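You operate a simulated robot arm through the tools that you are given. There is no shell and no other tool.

Carry out the task below with a simulated robot arm. There is one attempt and no reset: what you move stays moved.

## Task
Change some things over on the top of the steel table with the heat block. At the end: the green bearing block from the top of the steel table with the heat block is on the top of the small drawer case; the grey bearing block from the top of the steel table with the heat block is on the top of the small drawer case; the white bearing block from the top of the small drawer case is on the top of the steel table with the heat block; whatever was shut is shut again. Leave all else as you found it, and nothing knocked over (what rides in a drawer may roll over). Set down upright: green bearing block, grey bearing block, white bearing block.

Only the result counts: the job must be done as asked and must still hold three seconds after the hand-in. Knocking over, shifting, dropping, spilling or breaking anything else fails it.

## Robot
A 6-joint arm with a two-finger parallel gripper, fixed in place. Base frame: the origin is at the foot of the arm, x ahead of it, y to its left, z up; the work surface is at about z = 0. Readings come in m, rad, newtons and seconds.
With the tool pointing down near the work surface it reaches from about 0.16 to 0.42 m from the base axis. Its first joint turns from -1.152 to 1.152 rad. Payload 1.57 kg.
The TCP is the grasp point between the finger pads, 0.03 m short of the fingertips. In the tool frame z runs along the fingers and y along their closing line. The gripper opens to 0.08 m. The fingers are 0.017 m wide and 0.012 m thick; the gripper's body (0.04 by 0.082 m) begins 0.08 m behind the TCP.
Orientation is told as [roll, pitch, yaw] about the base's x, y, z axes, in that order, counted from this pose: with the fingers straight down and closing along the base's y, the tool's x points along the base's -x, its y along +y and its z along -z.

## Interface
- The arm moves only by the tool arm_command. Its argument "rows" is a list of rows, each a list of 6 numbers: the shift along the base's x, y, z in units of 200 mm (1.0 is 200 mm), then the turn, a rotation vector about the base's x, y, z in units of 180 degrees (1.0 is 180 degrees). In form: [[x, y, z, rx, ry, rz], ...]. A call has 1 to 20 rows; each row is the pose to reach, as a shift and turn from the pose commanded when the call began. "claw" is the closure, from 0 (fully open) to 1 (shut), set as the call begins (left out, the last holds). A call with a number of a shift or a turn outside -1 to 1 is refused whole. Each row takes 0.2 s and may step no farther than 0.05 m and 0.15 rad from the row before; otherwise, or with a gripper value out of range, the whole call is refused. A pose out of reach is approached as far as the arm can. The call stops where the force on the tool passes 40 N (or 10 N more than at its start, if that is more) or the arm is blocked; 0.2 s more then pass. The fingers move at their own pace (about 0.153 m/s each) and stop on an object; they squeeze with about 26 N. The grip force told is the motor's: it shows also when the fingers shut on nothing. Time passes only in rows, and 0.2 s behind the last, so rows that repeat a pose let the fingers close. It gives the time, the measured TCP pose, the force on the tool (base axes), the opening and the grip force at its end, in the units of the frame above (readings bear some noise), with the torque about the TCP (base axes, N m) and any sound that the robot's microphone picked up, and new pictures: "views" is both (left out), scene, wrist or none.
- Cameras (640 x 400 px; columns grow to the right, rows downward): "scene" is fixed at [0.0656, -0.3413, 0.4243]; the picture's right is [0.66, -0.75, 0.00], its down [-0.43, -0.37, -0.82] and it looks along [0.62, 0.54, -0.57] (base axes); focal length 298 px, centre (320, 200). "wrist" rides on the gripper at [0.072, -0.007, -0.122] in the tool frame; the picture's right is [0.09, 1.00, 0.00], its down [-0.84, 0.08, -0.54] and it looks along [-0.54, 0.05, 0.84] (tool axes); focal length 238 px, centre (320, 200). There is no depth. A picture from a camera that has moved, and an enlarged one, comes with that camera's place and axes in the base frame and with its lens.
- enlarge(camera, box): a new picture of the part [left, top, right, bottom] of that camera's present view, enlarged. The clock stands still meanwhile.
- hand_in(): hands the job in; it is judged then, once.

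Nothing tells you positions but the pictures and the camera data. Unless the task says otherwise, let go and move clear before handing in.

The tools are called after "Call:" as name(argument=value, ...) on one line, values as JSON. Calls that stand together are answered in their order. arm_command: Moves the arm, as the interface text tells. Its arguments: {"type":"object","properties":{"rows":{"type":"array","items":{"type":"array","items":{"type":"number"}}},"claw":{"type":"number"},"views":{"type":"string","enum":["both","scene","wrist","none"]}},"required":["rows"]} The other tools are called the same way: enlarge (camera, box) takes an enlarged picture of a part of a camera's view; hand_in () hands the job in.

At the start:

```text
clock: 0.0
tool_pos: [0.2781, -0.0256, 0.2378]
tool_rot: [0.0, 0.002, 0.001]
force: [0.0, -0.2, -0.2]
wrist_torque: [0.04, -0.01, 0.01]
width: 0.0801
grip_force: 0.0
```

scene: 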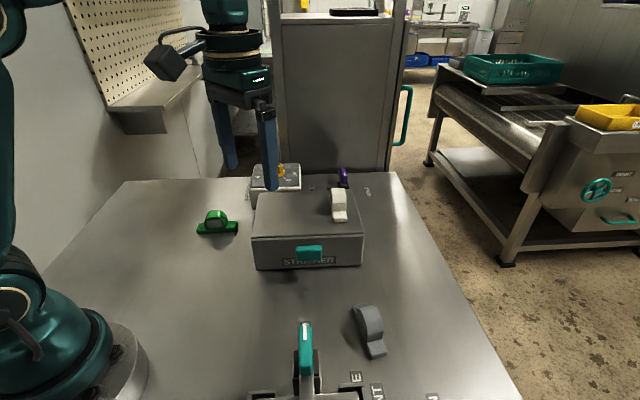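
wrist: 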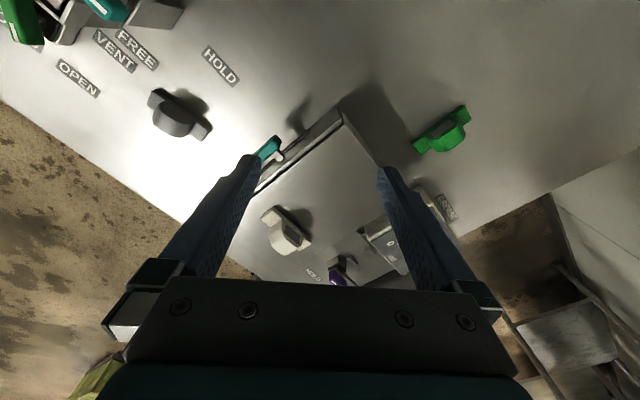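

I see a steel table with a small drawer case (white bearing block on its top), a green block on the far left, a grey block at the near right, and levers and a heat block nearby. I'll enlarge the pictures before I fix positions.

Call:
enlarge(camera="scene", box=[180, 150, 400, 290])

Call:
enlarge(camera="scene", box=[230, 270, 450, 400])

Call:
enlarge(camera="wrist", box=[200, 80, 500, 290])

Call:
enlarge(camera="wrist", box=[0, 0, 300, 190])

```text
2.86 times, centred on (290, 220) of scene
camera zoom: at [0.0656, -0.3413, 0.4243], right [0.66, -0.75, 0.0], down [-0.43, -0.37, -0.82], along [0.62, 0.54, -0.57], focal length 853 px, centre (406, 143)
```

zoom: 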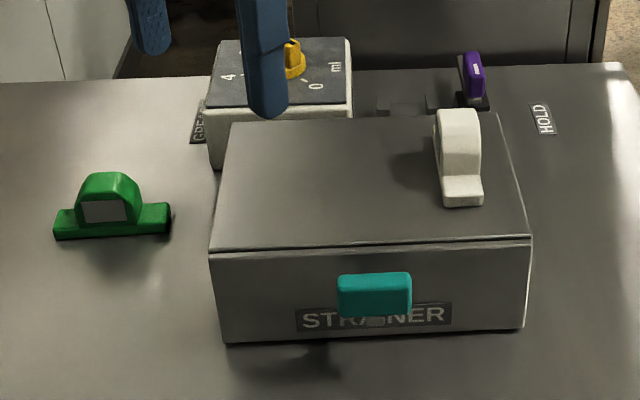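

```text
2.91 times, centred on (340, 335) of scene
camera zoom: at [0.0656, -0.3413, 0.4243], right [0.66, -0.75, 0.0], down [-0.43, -0.37, -0.82], along [0.62, 0.54, -0.57], focal length 868 px, centre (262, -193)
```

zoom: 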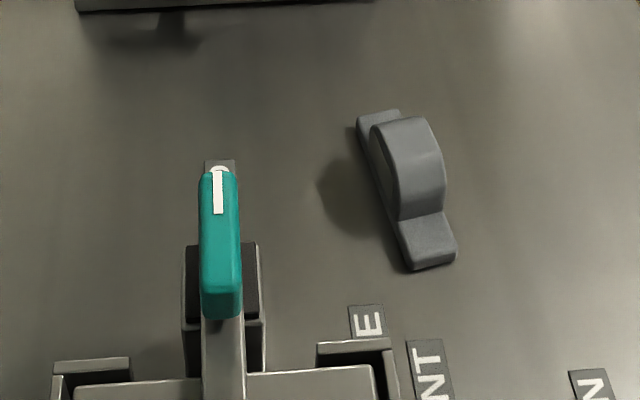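

```text
1.90 times, centred on (350, 185) of wrist
camera zoom: at [0.2065, -0.0339, 0.3601], right [-0.09, 1.0, 0.0], down [0.84, 0.08, 0.54], along [0.54, 0.05, -0.84], focal length 454 px, centre (263, 229)
```

zoom: 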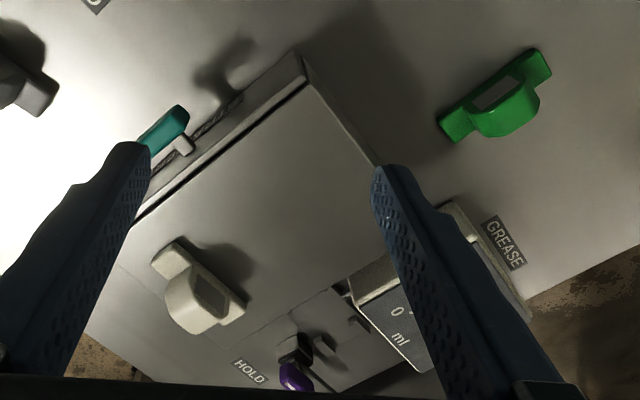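

```text
2.11 times, centred on (150, 95) of wrist
camera zoom: at [0.2065, -0.0339, 0.3601], right [-0.09, 1.0, 0.0], down [0.84, 0.08, 0.54], along [0.54, 0.05, -0.84], focal length 502 px, centre (678, 421)
```

zoom: 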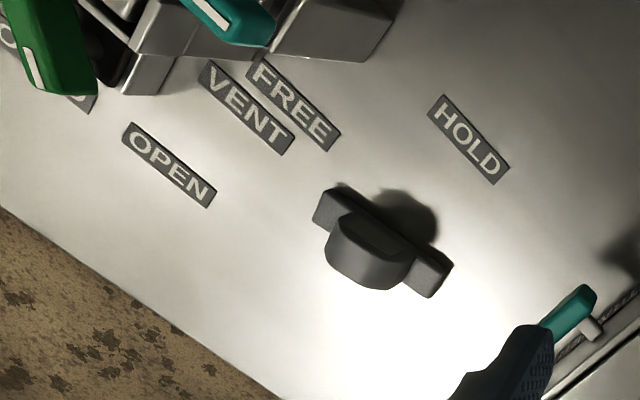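

The green block sits near (0.294, 0.155) and the grey near (0.31, -0.226). The white is near (0.441, -0.059) on the case top, which is about 0.08 high. First I'll hover above the white block to check the reach and refine its position.

Call:
arm_command(rows=[[0.1, -0.02, 0, 0, 0, 0.033], [0.2, -0.04, 0, 0, 0, 0.066], [0.3, -0.06, 0, 0, 0, 0.099], [0.4, -0.08, 0, 0, 0, 0.132], [0.5, -0.1, 0, 0, 0, 0.165], [0.6, -0.13, 0, 0, 0, 0.198], [0.7, -0.15, 0, 0, 0, 0.231], [0.81, -0.17, 0, 0, 0, 0.261], [0.81, -0.17, 0, 0, 0, 0.261]], claw=0)

```text
clock: 2.0
tool_pos: [0.3626, -0.0553, 0.2032]
tool_rot: [0.0, 0.001, 0.777]
force: [-0.5, 0.5, 0.0]
wrist_torque: [0.04, 0.0, 0.01]
width: 0.08
grip_force: 0.1
out of reach, approached as far as the arm can: row 4, 5, 6, 7, 8, 9
camera wrist: at [0.3163, -0.1112, 0.3246], right [-0.76, 0.65, 0.0], down [0.54, 0.64, 0.54], along [0.35, 0.41, -0.84], focal length 238 px, centre (320, 200)
```

scene: 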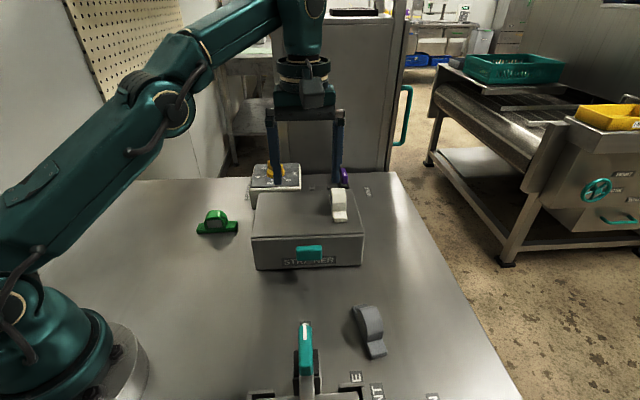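
wrist: 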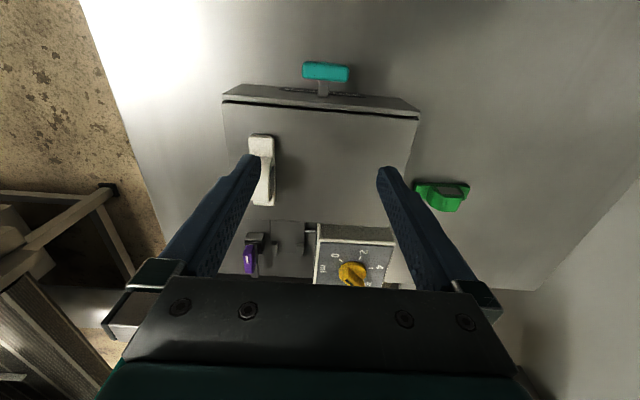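

With the tool straight down the reach falls short of the white block at this height. I'll have to lean the tool outward along the block's long axis. I'll take a closer look from here first.

Call:
enlarge(camera="wrist", box=[200, 70, 440, 290])

Call:
enlarge(camera="scene", box=[300, 160, 380, 230])

```text
1.82 times, centred on (320, 180) of wrist
camera zoom: at [0.3163, -0.1112, 0.3246], right [-0.76, 0.65, 0.0], down [0.54, 0.64, 0.54], along [0.35, 0.41, -0.84], focal length 433 px, centre (320, 236)
```

zoom: 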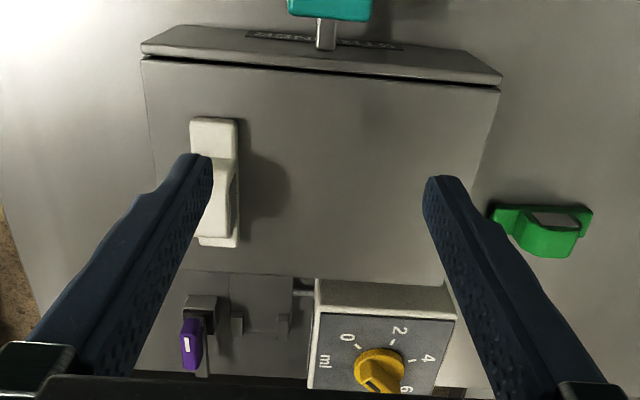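

```text
5.71 times, centred on (340, 195) of scene
camera zoom: at [0.0656, -0.3413, 0.4243], right [0.66, -0.75, 0.0], down [-0.43, -0.37, -0.82], along [0.62, 0.54, -0.57], focal length 1705 px, centre (206, 229)
```

zoom: 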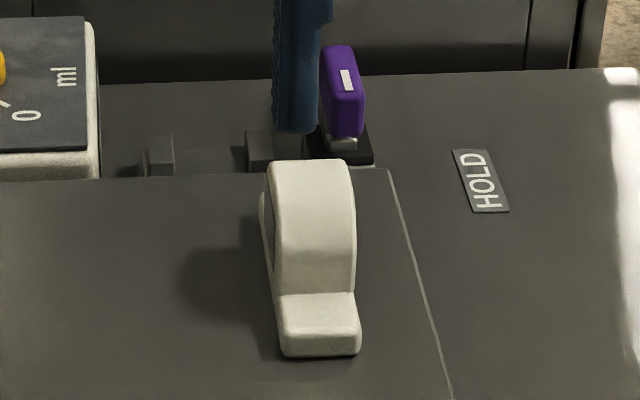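

The white block's centre is about (0.439, -0.059) and its long axis points at about 44.5°. I'll draw back to a reachable pose, so I know which pose the commands count from, before leaning the tool.

Call:
arm_command(rows=[[-0.2, 0.02, 0, 0, 0, 0], [-0.4, 0.05, 0, 0, 0, 0], [-0.6, 0.1, 0, 0, 0, 0], [-0.6, 0.1, 0, 0, 0, 0]], views="none")

```text
clock: 3.0
tool_pos: [0.2424, -0.0363, 0.2049]
tool_rot: [0.0, -0.002, 0.819]
force: [-0.5, -0.9, 0.3]
wrist_torque: [0.0, 0.0, -0.02]
width: 0.0798
grip_force: 0.0
```

Commands count from the clamped pose, which I now know. Next I'll set the yaw to 44.5°, move to (0.34, -0.10, 0.19), and then lean the tool 33° while moving to the pre-grasp pose.

Call:
arm_command(rows=[[0.122, -0.08, -0.02, 0, 0, -0.0034], [0.244, -0.16, -0.04, 0, 0, -0.0067], [0.366, -0.24, -0.06, 0, 0, -0.01], [0.488, -0.318, -0.075, 0, 0, -0.0134], [0.488, -0.318, -0.075, 0, 0, -0.0134]], views="none")

Call:
arm_command(rows=[[0.06, 0.0117, -0.013, 0.0214, -0.0218, 0], [0.12, 0.0233, -0.027, 0.0429, -0.0436, 0], [0.18, 0.035, -0.04, 0.0643, -0.0654, 0], [0.24, 0.0467, -0.053, 0.0857, -0.0872, 0], [0.3, 0.0583, -0.067, 0.1072, -0.109, 0], [0.36, 0.07, -0.08, 0.1286, -0.1308, 0], [0.36, 0.07, -0.08, 0.1286, -0.1308, 0]])

```text
clock: 4.2
tool_pos: [0.3414, -0.1024, 0.1889]
tool_rot: [0.002, 0.0, 0.778]
force: [0.3, 0.6, -0.4]
wrist_torque: [-0.01, 0.02, 0.0]
width: 0.0802
grip_force: 0.0
```

```text
clock: 5.8
tool_pos: [0.411, -0.0871, 0.1746]
tool_rot: [0.001, -0.578, 0.777]
force: [0.5, -0.7, -0.5]
wrist_torque: [0.02, -0.02, -0.01]
width: 0.08
grip_force: 0.1
camera wrist: at [0.3249, -0.1824, 0.2377], right [-0.75, 0.66, -0.05], down [0.23, 0.34, 0.91], along [0.61, 0.67, -0.41], focal length 238 px, centre (320, 200)
```

scene: 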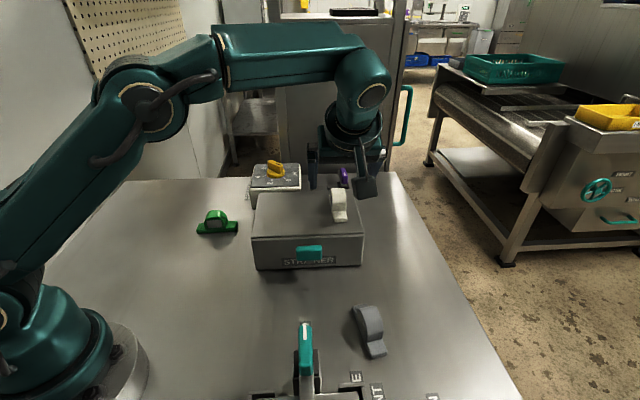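
wrist: 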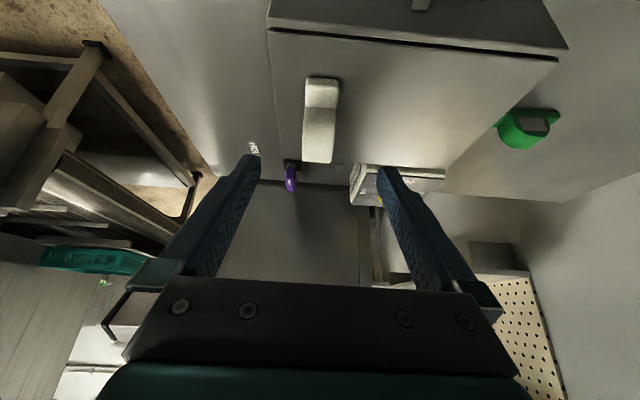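

The tool is leaned and the block is centred between the fingers. I'll advance along the tool axis to the grasp point.

Call:
arm_command(rows=[[0.035, 0.035, -0.072, 0, 0, 0], [0.07, 0.07, -0.144, 0, 0, 0], [0.105, 0.105, -0.216, 0, 0, 0], [0.14, 0.14, -0.283, 0, 0, 0], [0.14, 0.14, -0.283, 0, 0, 0]])

Call:
enlarge(camera="scene", box=[290, 140, 400, 240])

Call:
enlarge(camera="wrist", box=[220, 80, 420, 280])

```text
clock: 7.0
tool_pos: [0.4384, -0.0591, 0.1191]
tool_rot: [0.001, -0.579, 0.778]
force: [0.1, -0.5, 0.4]
wrist_torque: [0.04, 0.01, 0.01]
width: 0.08
grip_force: 0.0
camera wrist: at [0.353, -0.1541, 0.1826], right [-0.75, 0.66, -0.05], down [0.23, 0.34, 0.91], along [0.61, 0.67, -0.41], focal length 238 px, centre (320, 200)
```

scene: 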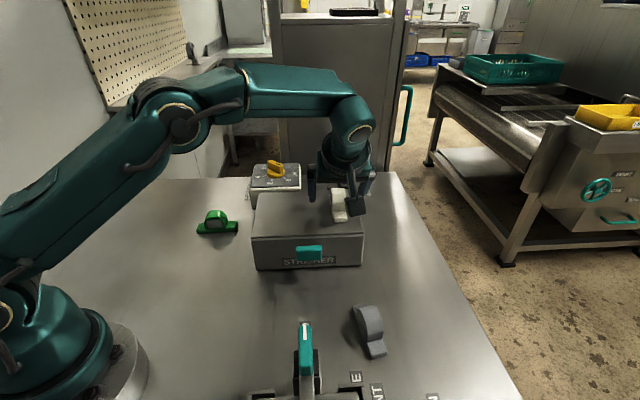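
wrist: 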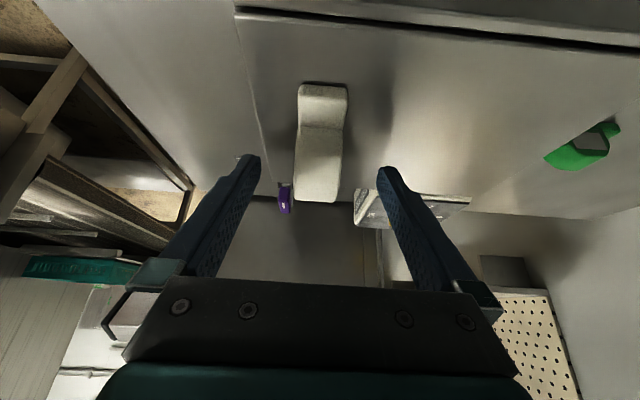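

```text
4.00 times, centred on (345, 190) of scene
camera zoom: at [0.0656, -0.3413, 0.4243], right [0.66, -0.75, 0.0], down [-0.43, -0.37, -0.82], along [0.62, 0.54, -0.57], focal length 1194 px, centre (220, 240)
```

zoom: 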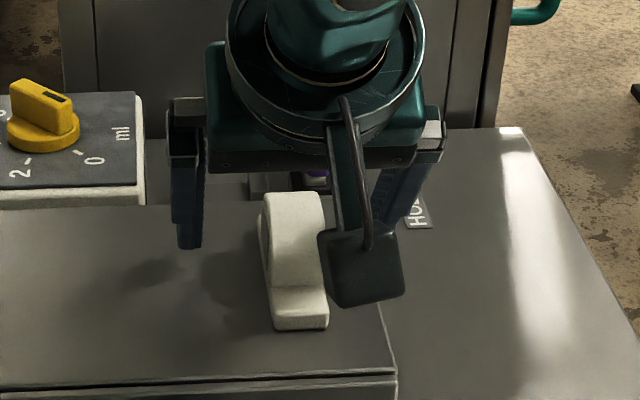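

```text
2.00 times, centred on (320, 180) of wrist
camera zoom: at [0.353, -0.1541, 0.1826], right [-0.75, 0.66, -0.05], down [0.23, 0.34, 0.91], along [0.61, 0.67, -0.41], focal length 477 px, centre (320, 240)
```

zoom: 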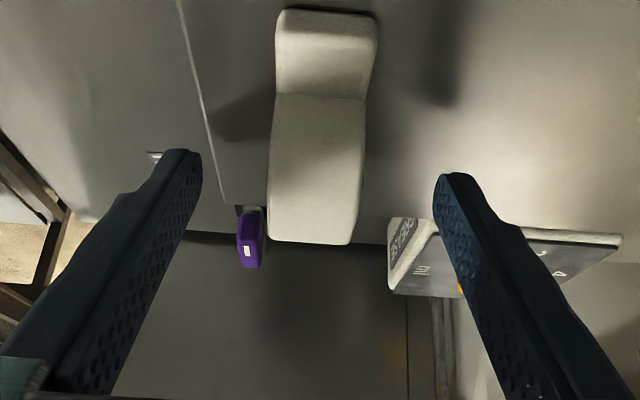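

The block lies between the fingers with good clearance, so I'm closing on it now.

Call:
arm_command(rows=[[0, 0, 0, 0, 0, 0], [0, 0, 0, 0, 0, 0], [0, 0, 0, 0, 0, 0], [0, 0, 0, 0, 0, 0]], claw=1)

```text
clock: 8.0
tool_pos: [0.4389, -0.0596, 0.1192]
tool_rot: [0.0, -0.578, 0.779]
force: [-0.3, 0.0, 0.7]
wrist_torque: [0.04, -0.05, 0.03]
width: 0.0257
grip_force: 26.3
camera wrist: at [0.3529, -0.1542, 0.1828], right [-0.75, 0.66, -0.05], down [0.23, 0.34, 0.91], along [0.61, 0.67, -0.41], focal length 238 px, centre (320, 200)
```

scene: 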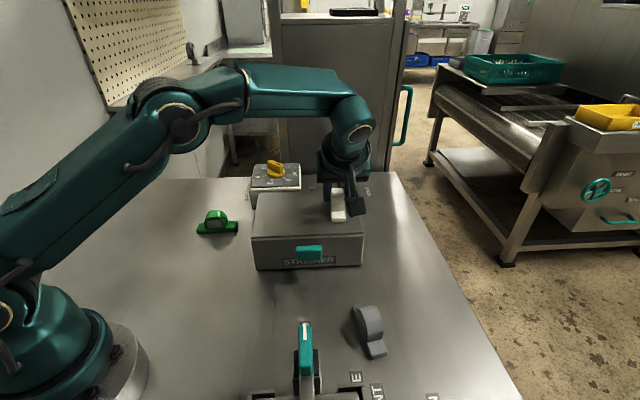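
wrist: 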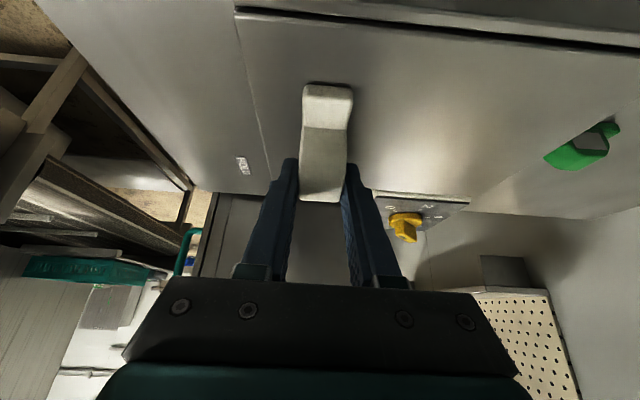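

Gripped at 25.7 mm. The block is upright while the tool leans 33°, so I'll keep that lean throughout. Now I lift and draw inward.

Call:
arm_command(rows=[[0, 0, 0.05, 0, 0, 0], [-0.03, -0.03, 0.13, 0, 0, 0], [-0.15, -0.05, 0.22, 0, 0, 0], [-0.3, -0.03, 0.27, 0, 0, 0], [-0.5, 0, 0.3, 0, 0, 0], [-0.7, 0, 0.3, 0, 0, 0], [-0.7, 0, 0.3, 0, 0, 0]])

```text
clock: 9.6
tool_pos: [0.2953, -0.0583, 0.1796]
tool_rot: [0.0, -0.577, 0.779]
force: [-0.1, 0.2, -0.9]
wrist_torque: [0.0, -0.01, 0.0]
width: 0.0257
grip_force: 26.2
camera wrist: at [0.2092, -0.1536, 0.2433], right [-0.75, 0.66, -0.05], down [0.23, 0.34, 0.91], along [0.61, 0.67, -0.41], focal length 238 px, centre (320, 200)
```

scene: 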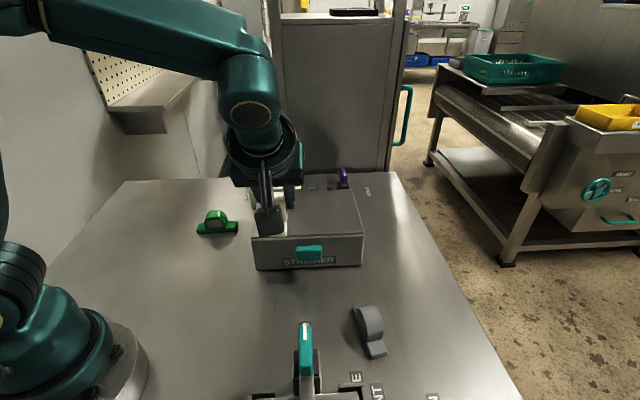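
wrist: 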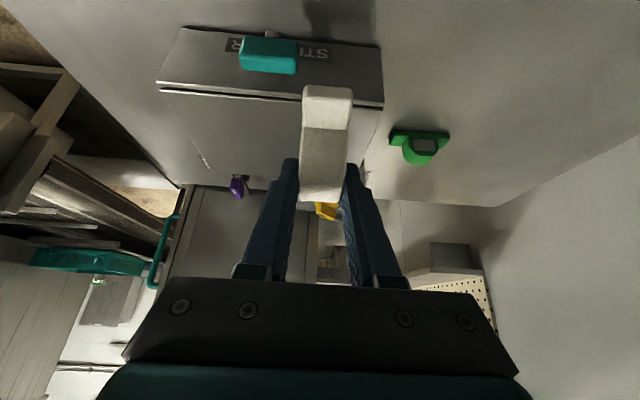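

White is held clear above the case. I'll swing it over the free table area at about (0.215, 0.09), turning it by 45°.

Call:
arm_command(rows=[[-0.05, 0.09, 0, 0, 0, 0.032], [-0.1, 0.18, 0, 0, 0, 0.063], [-0.15, 0.275, 0, 0, 0, 0.095], [-0.2, 0.37, 0, 0, 0, 0.127], [-0.25, 0.46, 0, 0, 0, 0.158], [-0.3, 0.555, 0, 0, 0, 0.19], [-0.35, 0.65, 0, 0, 0, 0.222], [-0.4, 0.74, 0, 0, 0, 0.253], [-0.4, 0.74, 0, 0, 0, 0.253]])

```text
clock: 11.6
tool_pos: [0.2199, 0.0881, 0.179]
tool_rot: [0.0, -0.578, 1.574]
force: [-0.3, -0.7, -1.2]
wrist_torque: [0.02, -0.02, -0.02]
width: 0.0255
grip_force: 26.3
camera wrist: at [0.2266, -0.0406, 0.2416], right [-1.0, -0.08, -0.05], down [-0.08, 0.41, 0.91], along [-0.05, 0.91, -0.41], focal length 238 px, centre (320, 200)
```

scene: 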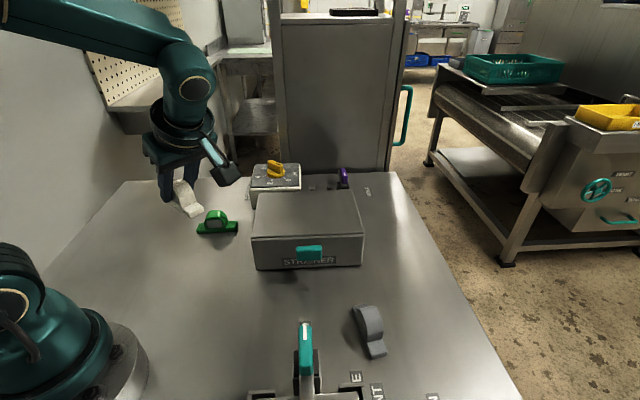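
wrist: 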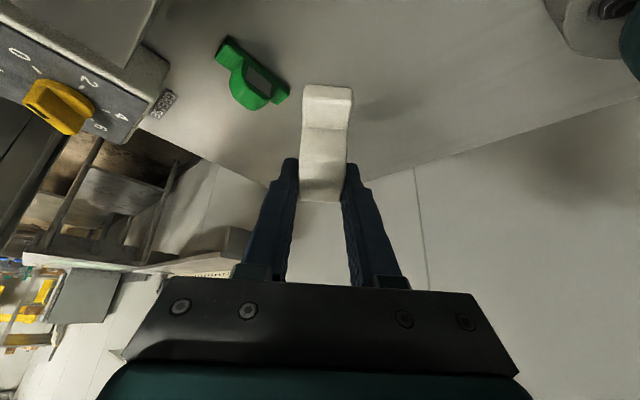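

It's over free table, clear of the green block. I'll lower it to just above the surface.

Call:
arm_command(rows=[[-0.01, 0, -0.12, 0, 0, 0], [-0.02, 0, -0.24, 0, 0, 0], [-0.02, 0, -0.36, 0, 0, 0], [-0.02, 0, -0.48, 0, 0, 0], [-0.02, 0, -0.6, 0, 0, 0], [-0.02, 0, -0.66, 0, 0, 0], [-0.02, 0, -0.66, 0, 0, 0]])

Call:
enlarge(camera="scene", box=[140, 190, 260, 290])

```text
clock: 13.2
tool_pos: [0.2161, 0.0879, 0.0467]
tool_rot: [-0.001, -0.576, 1.573]
force: [0.5, 0.6, -0.8]
wrist_torque: [0.03, -0.03, 0.03]
width: 0.0259
grip_force: 25.3
camera wrist: at [0.2225, -0.0398, 0.1098], right [-1.0, -0.08, -0.05], down [-0.08, 0.41, 0.91], along [-0.05, 0.91, -0.41], focal length 238 px, centre (320, 200)
```

scene: 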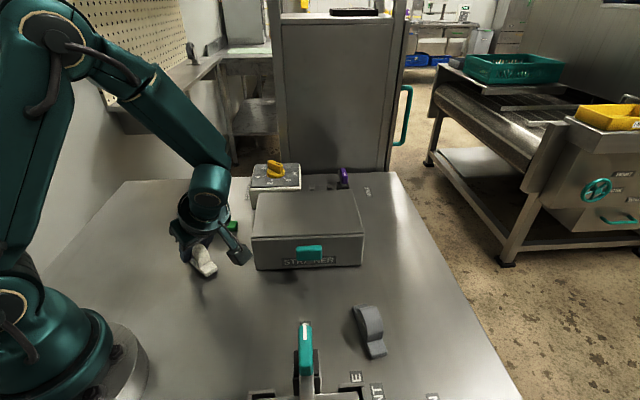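
wrist: 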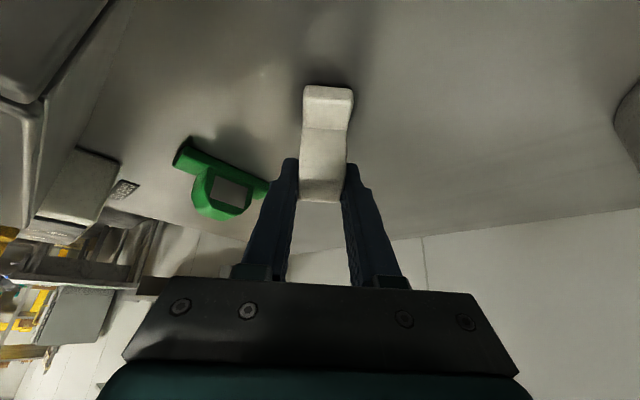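

```text
4.00 times, centred on (200, 240) of scene
camera zoom: at [0.0656, -0.3413, 0.4243], right [0.66, -0.75, 0.0], down [-0.43, -0.37, -0.82], along [0.62, 0.54, -0.57], focal length 1194 px, centre (800, 40)
```

zoom: 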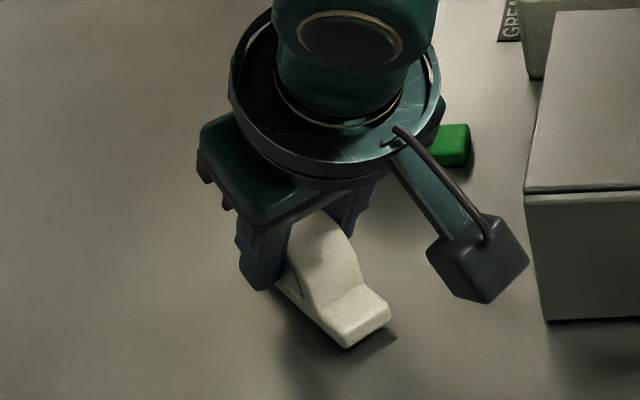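

The block is about 8 mm above the table. I'll creep down in small steps, watching the force.

Call:
arm_command(rows=[[0, 0, -0.01, 0, 0, 0], [0, 0, -0.02, 0, 0, 0], [0, 0, -0.03, 0, 0, 0], [0, 0, -0.035, 0, 0, 0]], views="none")

Call:
enlarge(camera="scene", box=[160, 220, 240, 290])

```text
clock: 14.2
tool_pos: [0.2166, 0.0891, 0.0395]
tool_rot: [-0.001, -0.579, 1.571]
force: [-2.6, -2.5, 18.4]
wrist_torque: [-0.2, 0.04, 0.07]
width: 0.0255
grip_force: 26.0
```

```text
5.71 times, centred on (200, 255) of scene
camera zoom: at [0.0656, -0.3413, 0.4243], right [0.66, -0.75, 0.0], down [-0.43, -0.37, -0.82], along [0.62, 0.54, -0.57], focal length 1705 px, centre (1006, -114)
```

zoom: 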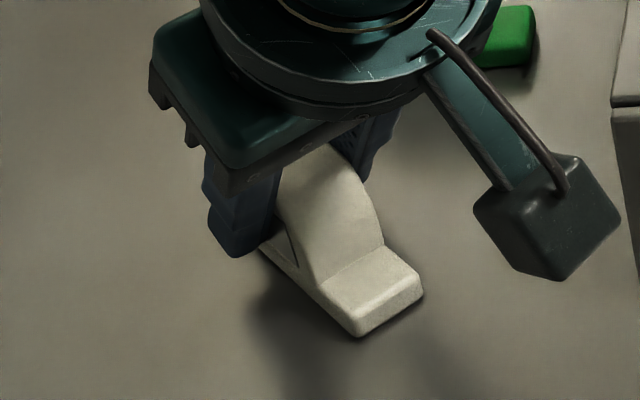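

Contact at z = 0.0395, so the block is on the table. I'll ease off slightly and open.

Call:
arm_command(rows=[[0, 0, 0.002, 0, 0, 0], [0, 0, 0.002, 0, 0, 0], [0, 0, 0.002, 0, 0, 0]], claw=0.2)

```text
clock: 15.0
tool_pos: [0.2162, 0.0879, 0.0394]
tool_rot: [0.0, -0.576, 1.573]
force: [-0.2, 0.1, -0.8]
wrist_torque: [-0.01, -0.01, 0.0]
width: 0.0641
grip_force: 0.1
camera wrist: at [0.2219, -0.0393, 0.1031], right [-1.0, -0.08, -0.05], down [-0.08, 0.41, 0.91], along [-0.05, 0.91, -0.41], focal length 238 px, centre (320, 200)
```

scene: 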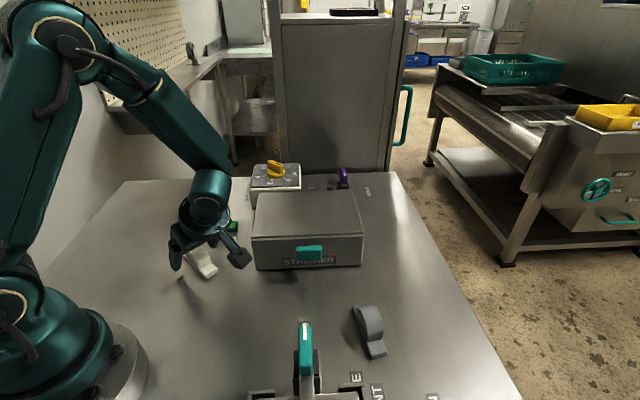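
wrist: 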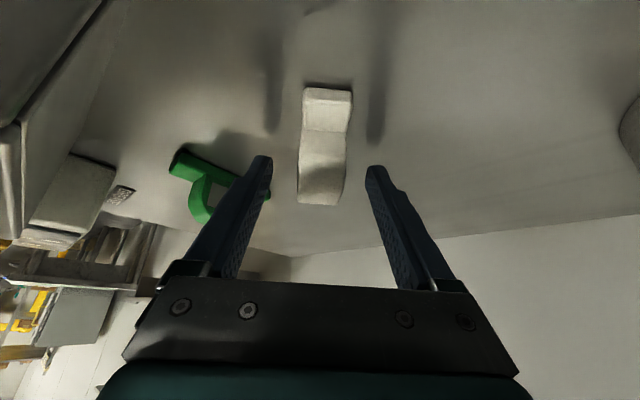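

White stands upright on the table. I'll back out along the tool axis.

Call:
arm_command(rows=[[0, -0.065, 0.1, 0, 0, 0], [0, -0.13, 0.2, 0, 0, 0], [0, -0.195, 0.3, 0, 0, 0], [0, -0.26, 0.4, 0, 0, 0], [0, -0.325, 0.5, 0, 0, 0], [0, -0.325, 0.6, 0, 0, 0], [0, -0.325, 0.7, 0, 0, 0]], views="scene")

```text
clock: 16.6
tool_pos: [0.2149, 0.024, 0.1794]
tool_rot: [0.001, -0.575, 1.573]
force: [-0.1, -0.6, -0.3]
wrist_torque: [-0.02, 0.02, 0.01]
width: 0.0641
grip_force: 0.0
```

scene: 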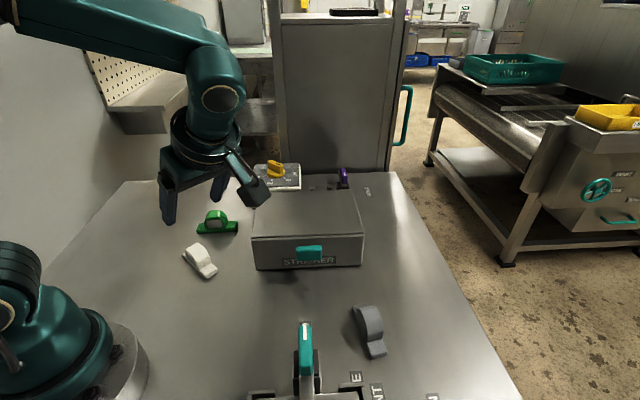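

White is free and standing. Now I'll straighten the tool, turn it to the green block's grasp yaw of about -43°, and hover above it.

Call:
arm_command(rows=[[0, 0, 0, -0.037, 0, 0], [0, 0, 0, -0.074, 0, 0], [0, 0, 0, -0.11, 0, 0], [0, 0, 0, -0.147, 0, 0], [0, 0, 0, -0.1835, 0, 0], [0, 0, 0, -0.1835, 0, 0]], views="none")

Call:
arm_command(rows=[[0.022, 0.036, 0, 0, 0, -0.041], [0.044, 0.073, 0, 0, 0, -0.082], [0.066, 0.109, 0, 0, 0, -0.123], [0.088, 0.146, 0, 0, 0, -0.164], [0.11, 0.182, 0, 0, 0, -0.205], [0.132, 0.218, 0, 0, 0, -0.246], [0.154, 0.255, 0, 0, 0, -0.287], [0.176, 0.291, 0, 0, 0, -0.328], [0.198, 0.328, 0, 0, 0, -0.369], [0.219, 0.364, 0, 0, 0, -0.41], [0.241, 0.4, 0, 0, 0, -0.451], [0.263, 0.437, 0, 0, 0, -0.492], [0.285, 0.473, 0, 0, 0, -0.533], [0.307, 0.51, 0, 0, 0, -0.574], [0.329, 0.546, 0, 0, 0, -0.615], [0.351, 0.582, 0, 0, 0, -0.656], [0.373, 0.619, -0.02, 0, 0, -0.697], [0.395, 0.655, -0.05, 0, 0, -0.738], [0.395, 0.655, -0.05, 0, 0, -0.738]])

Call:
enlarge(camera="wrist", box=[220, 80, 420, 280])

```text
clock: 18.0
tool_pos: [0.2145, 0.0236, 0.1805]
tool_rot: [-0.001, 0.002, 1.574]
force: [-0.1, 0.2, -0.6]
wrist_torque: [-0.01, -0.02, -0.02]
width: 0.064
grip_force: 0.1
```

```text
clock: 22.0
tool_pos: [0.2951, 0.1544, 0.17]
tool_rot: [0.0, -0.001, -0.746]
force: [0.5, 0.0, 0.5]
wrist_torque: [-0.01, 0.04, -0.02]
width: 0.0641
grip_force: 0.0
camera wrist: at [0.2372, 0.1979, 0.2922], right [0.61, 0.79, 0.0], down [0.67, -0.51, 0.54], along [0.43, -0.33, -0.84], focal length 238 px, centre (320, 200)
```

scene: 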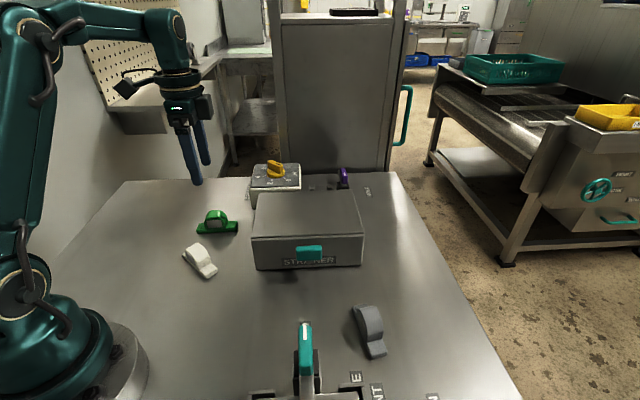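
wrist: 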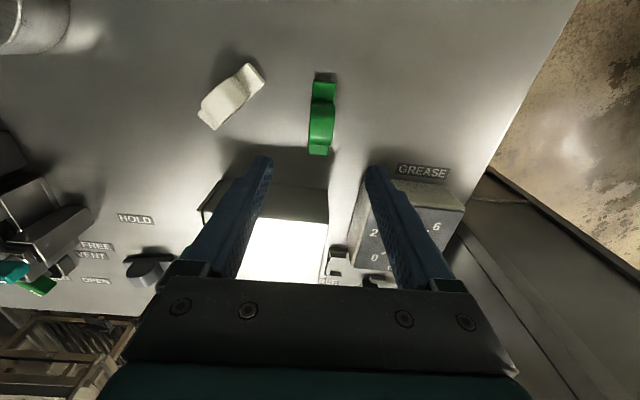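

```text
2.00 times, centred on (320, 180) of wrist
camera zoom: at [0.2372, 0.1979, 0.2922], right [0.61, 0.79, 0.0], down [0.67, -0.51, 0.54], along [0.43, -0.33, -0.84], focal length 477 px, centre (320, 240)
```

zoom: 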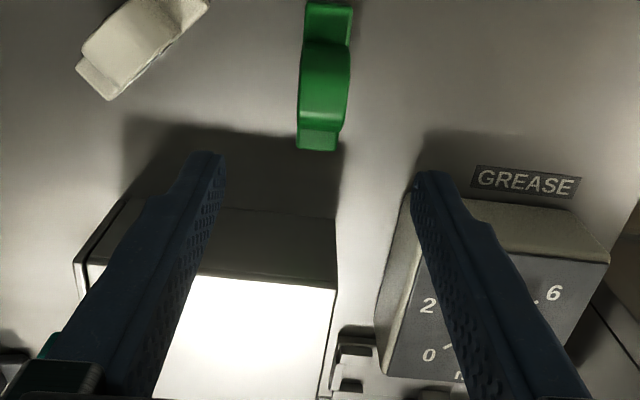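

Green is centred between the fingers, with its middle at about (0.298, 0.153). I'll descend onto it.

Call:
arm_command(rows=[[0.015, -0.0075, -0.12, 0, 0, 0.008], [0.015, -0.0075, -0.24, 0, 0, 0.008], [0.015, -0.0075, -0.36, 0, 0, 0.008], [0.015, -0.0075, -0.48, 0, 0, 0.008], [0.015, -0.0075, -0.58, 0, 0, 0.008], [0.015, -0.0075, -0.665, 0, 0, 0.008], [0.015, -0.0075, -0.665, 0, 0, 0.008]])

Call:
enlarge(camera="wrist", box=[220, 80, 420, 280])

```text
clock: 23.6
tool_pos: [0.2969, 0.1528, 0.0355]
tool_rot: [0.003, -0.001, -0.721]
force: [-0.1, -0.3, 0.7]
wrist_torque: [0.0, -0.01, 0.02]
width: 0.0637
grip_force: 0.0
camera wrist: at [0.2392, 0.1934, 0.1579], right [0.59, 0.81, 0.0], down [0.68, -0.49, 0.54], along [0.44, -0.32, -0.84], focal length 238 px, centre (320, 200)
```

scene: 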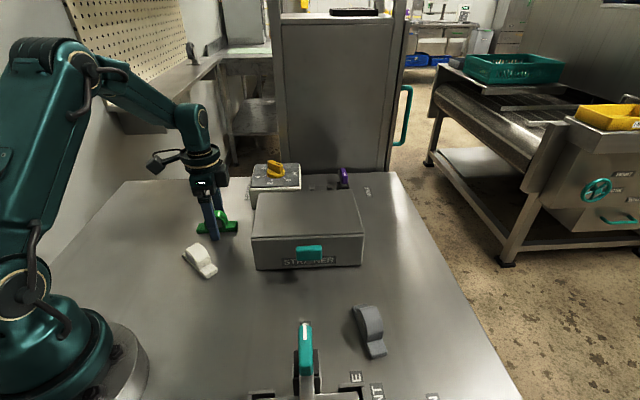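
wrist: 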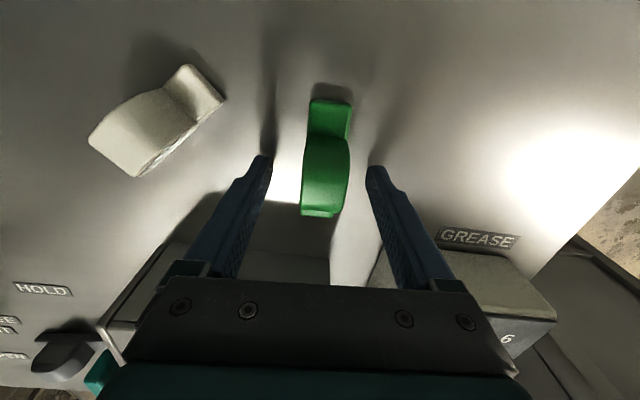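

```text
2.00 times, centred on (320, 180) of wrist
camera zoom: at [0.2392, 0.1934, 0.1579], right [0.59, 0.81, 0.0], down [0.68, -0.49, 0.54], along [0.44, -0.32, -0.84], focal length 477 px, centre (320, 240)
```

zoom: 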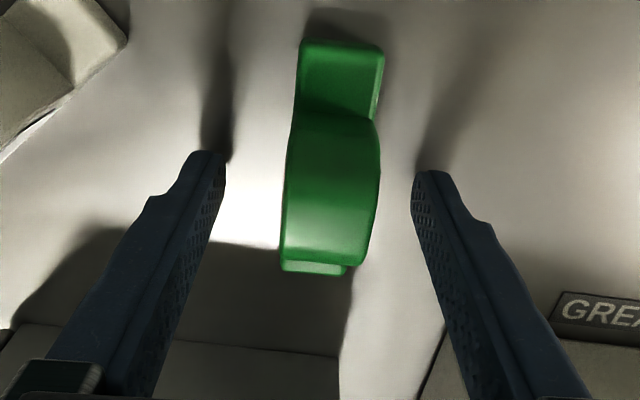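

The fingers straddle the green block evenly, so I'm closing.

Call:
arm_command(rows=[[0, 0, 0, 0, 0, 0], [0, 0, 0, 0, 0, 0], [0, 0, 0, 0, 0, 0]], claw=1, views="wrist")

```text
clock: 24.4
tool_pos: [0.2983, 0.1526, 0.0355]
tool_rot: [0.001, 0.003, -0.72]
force: [0.0, -1.1, -0.4]
wrist_torque: [-0.06, 0.0, -0.01]
width: 0.0256
grip_force: 26.4
camera wrist: at [0.2391, 0.1935, 0.1581], right [0.59, 0.81, 0.0], down [0.68, -0.49, 0.54], along [0.44, -0.32, -0.84], focal length 238 px, centre (320, 200)
```

wrist: 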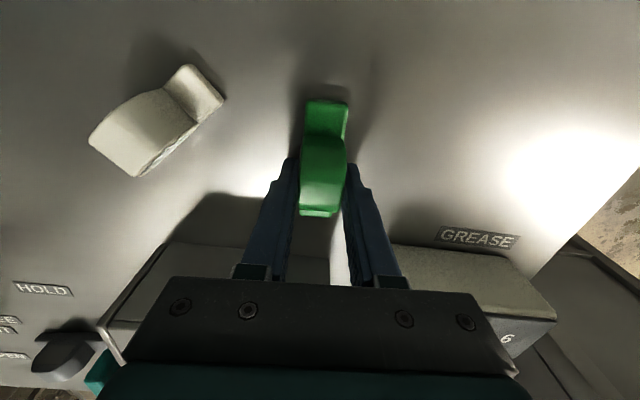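

Green is gripped at 25.6 mm. I'll lift it and carry it over the left part of the case top, turning it to align with the case depth.

Call:
arm_command(rows=[[0, 0, 0.1, 0, 0, 0], [0, 0, 0.25, 0, 0, 0], [0, 0, 0.4, 0, 0, 0], [0, 0, 0.55, 0, 0, 0], [0, 0, 0.7, 0, 0, 0], [0, 0, 0.7, 0, 0, 0]], views="none")

Call:
arm_command(rows=[[0.02, -0.06, 0, 0, 0, 0.04], [0.04, -0.12, 0, 0, 0, 0.08], [0.06, -0.18, 0, 0, 0, 0.12], [0.08, -0.24, 0, 0, 0, 0.16], [0.1, -0.3, 0, 0, 0, 0.2], [0.12, -0.36, 0, 0, 0, 0.24], [0.14, -0.42, 0, 0, 0, 0.28], [0.16, -0.48, 0, 0, 0, 0.32], [0.18, -0.54, 0, 0, 0, 0.36], [0.2, -0.6, 0, 0, 0, 0.4], [0.22, -0.66, 0, 0, 0, 0.44], [0.235, -0.692, 0, 0, 0, 0.4765], [0.235, -0.692, 0, 0, 0, 0.4765]])

```text
clock: 25.8
tool_pos: [0.295, 0.1539, 0.1797]
tool_rot: [0.001, -0.001, -0.722]
force: [0.4, 0.0, -0.4]
wrist_torque: [0.01, 0.02, -0.02]
width: 0.0261
grip_force: 26.0
```

```text
clock: 28.6
tool_pos: [0.3461, 0.0141, 0.1764]
tool_rot: [0.002, 0.001, 0.776]
force: [0.2, 0.0, -0.7]
wrist_torque: [-0.01, -0.01, -0.01]
width: 0.0262
grip_force: 26.0
camera wrist: at [0.2989, -0.0411, 0.2985], right [-0.76, 0.65, 0.0], down [0.54, 0.64, 0.54], along [0.35, 0.41, -0.84], focal length 238 px, centre (320, 200)
```

scene: 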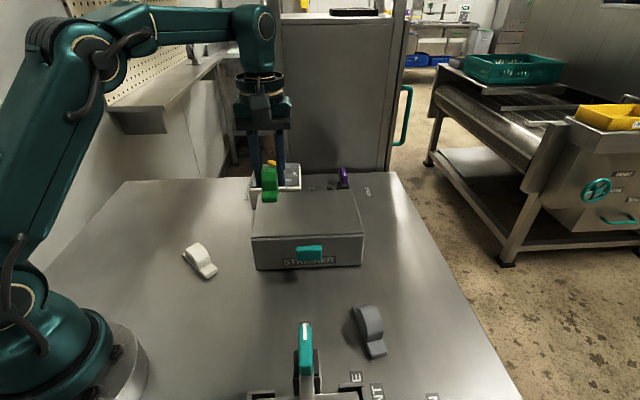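
wrist: 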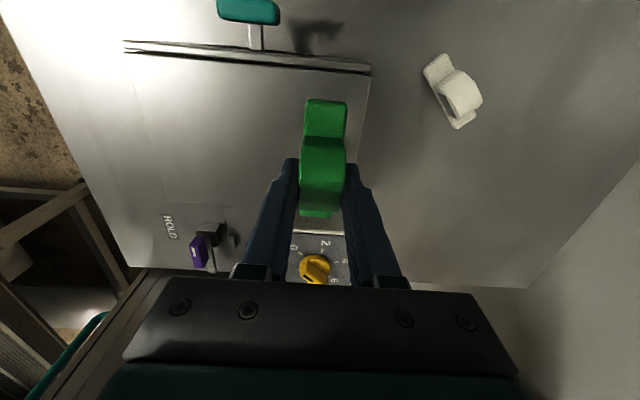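

Green is above the left part of the case top, inside its edges. I'll lower it to just above the surface and then creep down to contact.

Call:
arm_command(rows=[[0, 0, -0.08, 0, 0, 0], [0, 0, -0.16, 0, 0, 0], [0, 0, -0.22, 0, 0, 0], [0, 0, -0.26, 0, 0, 0], [0, 0, -0.26, 0, 0, 0]])

Call:
enlarge(camera="scene", box=[220, 150, 380, 280])

```text
clock: 29.8
tool_pos: [0.345, 0.015, 0.1239]
tool_rot: [0.002, 0.001, 0.777]
force: [0.7, 0.3, -1.5]
wrist_torque: [-0.01, 0.0, 0.01]
width: 0.0259
grip_force: 26.2
camera wrist: at [0.2979, -0.0416, 0.2455], right [-0.76, 0.65, 0.0], down [0.54, 0.64, 0.54], along [0.35, 0.41, -0.84], focal length 238 px, centre (320, 200)
```

scene: 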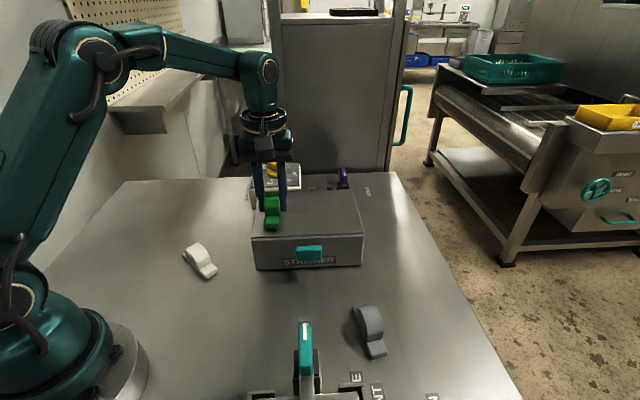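
wrist: 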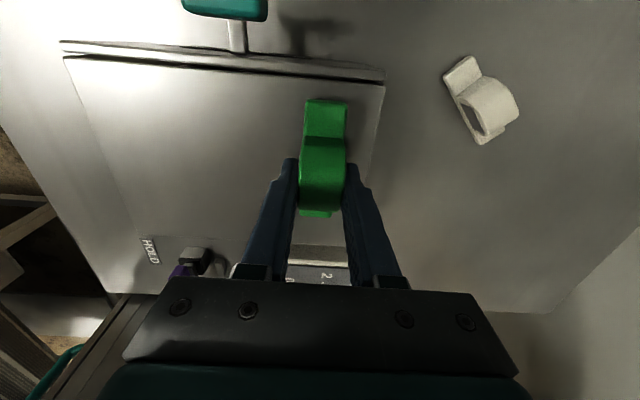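

```text
3.08 times, centred on (300, 215) of scene
camera zoom: at [0.0656, -0.3413, 0.4243], right [0.66, -0.75, 0.0], down [-0.43, -0.37, -0.82], along [0.62, 0.54, -0.57], focal length 918 px, centre (382, 154)
```

zoom: 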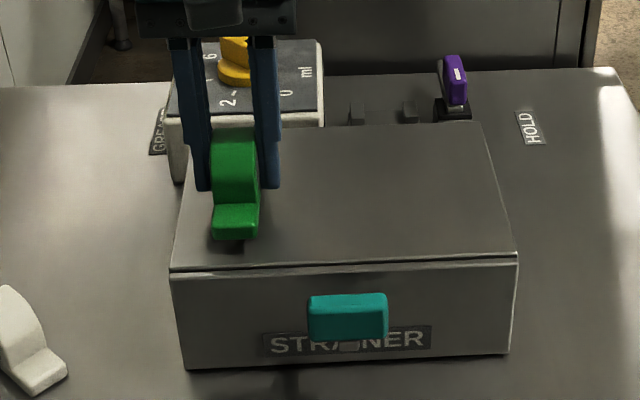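

Placement looks good. Creeping down to contact.

Call:
arm_command(rows=[[0, 0, -0.01, 0, 0, 0], [0, 0, -0.02, 0, 0, 0], [0, 0, -0.03, 0, 0, 0], [0, 0, -0.036, 0, 0, 0]], views="none")

```text
clock: 30.8
tool_pos: [0.3441, 0.0138, 0.1178]
tool_rot: [0.0, 0.0, 0.776]
force: [0.2, -0.5, -0.6]
wrist_torque: [-0.01, 0.01, 0.03]
width: 0.0261
grip_force: 25.5
```

Call:
arm_command(rows=[[0, 0, -0.004, 0, 0, 0], [0, 0, -0.008, 0, 0, 0]], views="none")

```text
clock: 31.4
tool_pos: [0.344, 0.0141, 0.1162]
tool_rot: [0.0, 0.0, 0.779]
force: [-0.7, 0.6, -1.2]
wrist_torque: [-0.01, -0.03, 0.01]
width: 0.026
grip_force: 26.9
```

Still no contact at z = 0.1162, so I'll continue in half-millimetre steps.

Call:
arm_command(rows=[[0, 0, -0.003, 0, 0, 0], [0, 0, -0.006, 0, 0, 0]], views="none")

```text
clock: 32.0
tool_pos: [0.3447, 0.0154, 0.1147]
tool_rot: [0.001, -0.001, 0.777]
force: [0.2, 0.1, -1.0]
wrist_torque: [0.01, 0.02, 0.02]
width: 0.0256
grip_force: 25.9
```

Call:
arm_command(rows=[[0, 0, -0.003, 0, 0, 0], [0, 0, -0.006, 0, 0, 0]], views="none")

Call:
enlarge(camera="scene", box=[240, 180, 320, 250])

```text
clock: 32.6
tool_pos: [0.3436, 0.0158, 0.115]
tool_rot: [0.002, 0.001, 0.778]
force: [-0.2, 0.1, -1.1]
wrist_torque: [0.01, -0.02, 0.0]
width: 0.0254
grip_force: 26.1
```

```text
5.71 times, centred on (280, 215) of scene
camera zoom: at [0.0656, -0.3413, 0.4243], right [0.66, -0.75, 0.0], down [-0.43, -0.37, -0.82], along [0.62, 0.54, -0.57], focal length 1705 px, centre (549, 114)
```

zoom: 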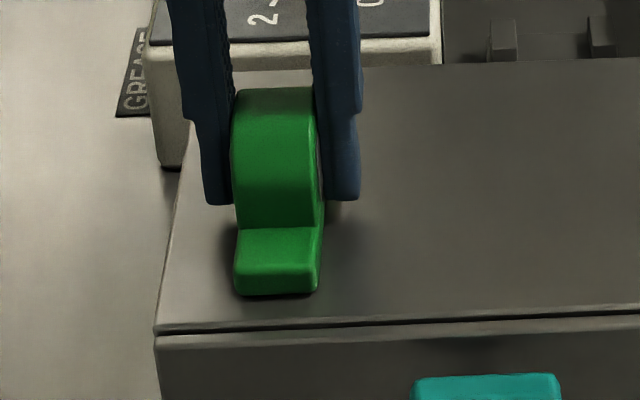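

Call:
arm_command(rows=[[0, 0, -0.003, 0, 0, 0], [0, 0, -0.006, 0, 0, 0]], views="none")

```text
clock: 33.2
tool_pos: [0.3454, 0.015, 0.1141]
tool_rot: [0.0, 0.0, 0.776]
force: [-4.8, -2.4, 12.5]
wrist_torque: [0.11, -0.01, 0.06]
width: 0.0259
grip_force: 25.7
```

Contact at 12.5 N. Releasing green.

Call:
arm_command(rows=[[0, 0, 0.002, 0, 0, 0], [0, 0, 0.002, 0, 0, 0], [0, 0, 0.002, 0, 0, 0]], claw=0.3, views="wrist")

Call:
arm_command(rows=[[0, 0, 0.06, 0, 0, 0], [0, 0, 0.15, 0, 0, 0], [0, 0, 0.26, 0, 0, 0], [-0.05, 0, 0.36, 0, 0, 0], [-0.1, 0, 0.42, 0, 0, 0], [-0.1, 0, 0.42, 0, 0, 0]])

```text
clock: 34.0
tool_pos: [0.3445, 0.0167, 0.113]
tool_rot: [0.003, 0.0, 0.778]
force: [-0.2, 0.0, -0.4]
wrist_torque: [0.02, 0.01, 0.01]
width: 0.056
grip_force: 0.1
camera wrist: at [0.2978, -0.0409, 0.2356], right [-0.76, 0.65, 0.0], down [0.54, 0.64, 0.54], along [0.35, 0.41, -0.84], focal length 238 px, centre (320, 200)
```

wrist: 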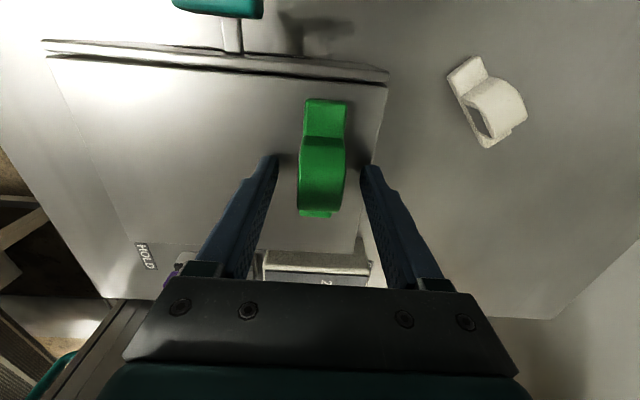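

```text
clock: 35.4
tool_pos: [0.3216, 0.0147, 0.1959]
tool_rot: [0.0, 0.0, 0.775]
force: [0.6, -0.6, -0.4]
wrist_torque: [0.01, 0.0, -0.01]
width: 0.056
grip_force: 0.0
camera wrist: at [0.2755, -0.0417, 0.3181], right [-0.76, 0.65, 0.0], down [0.54, 0.64, 0.54], along [0.35, 0.41, -0.84], focal length 238 px, centre (320, 200)
```

scene: 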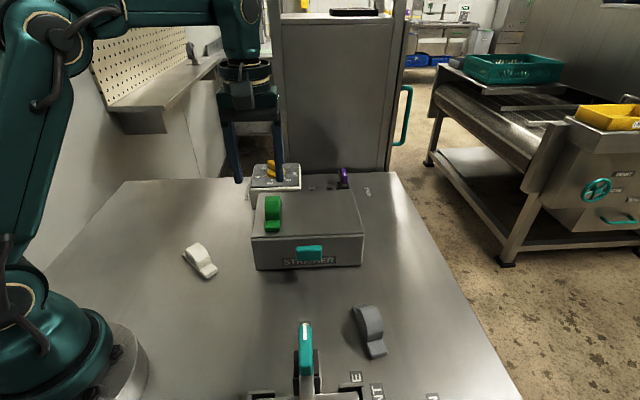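
wrist: 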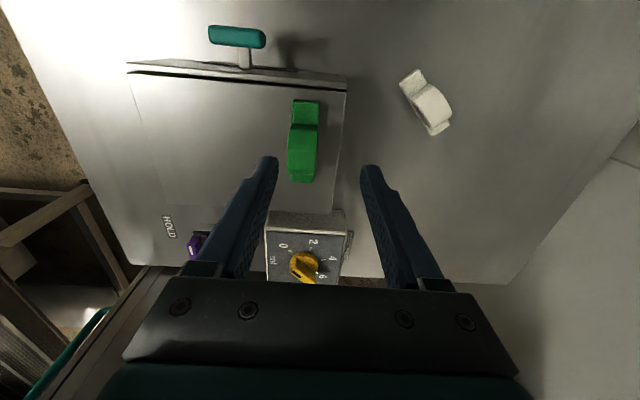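

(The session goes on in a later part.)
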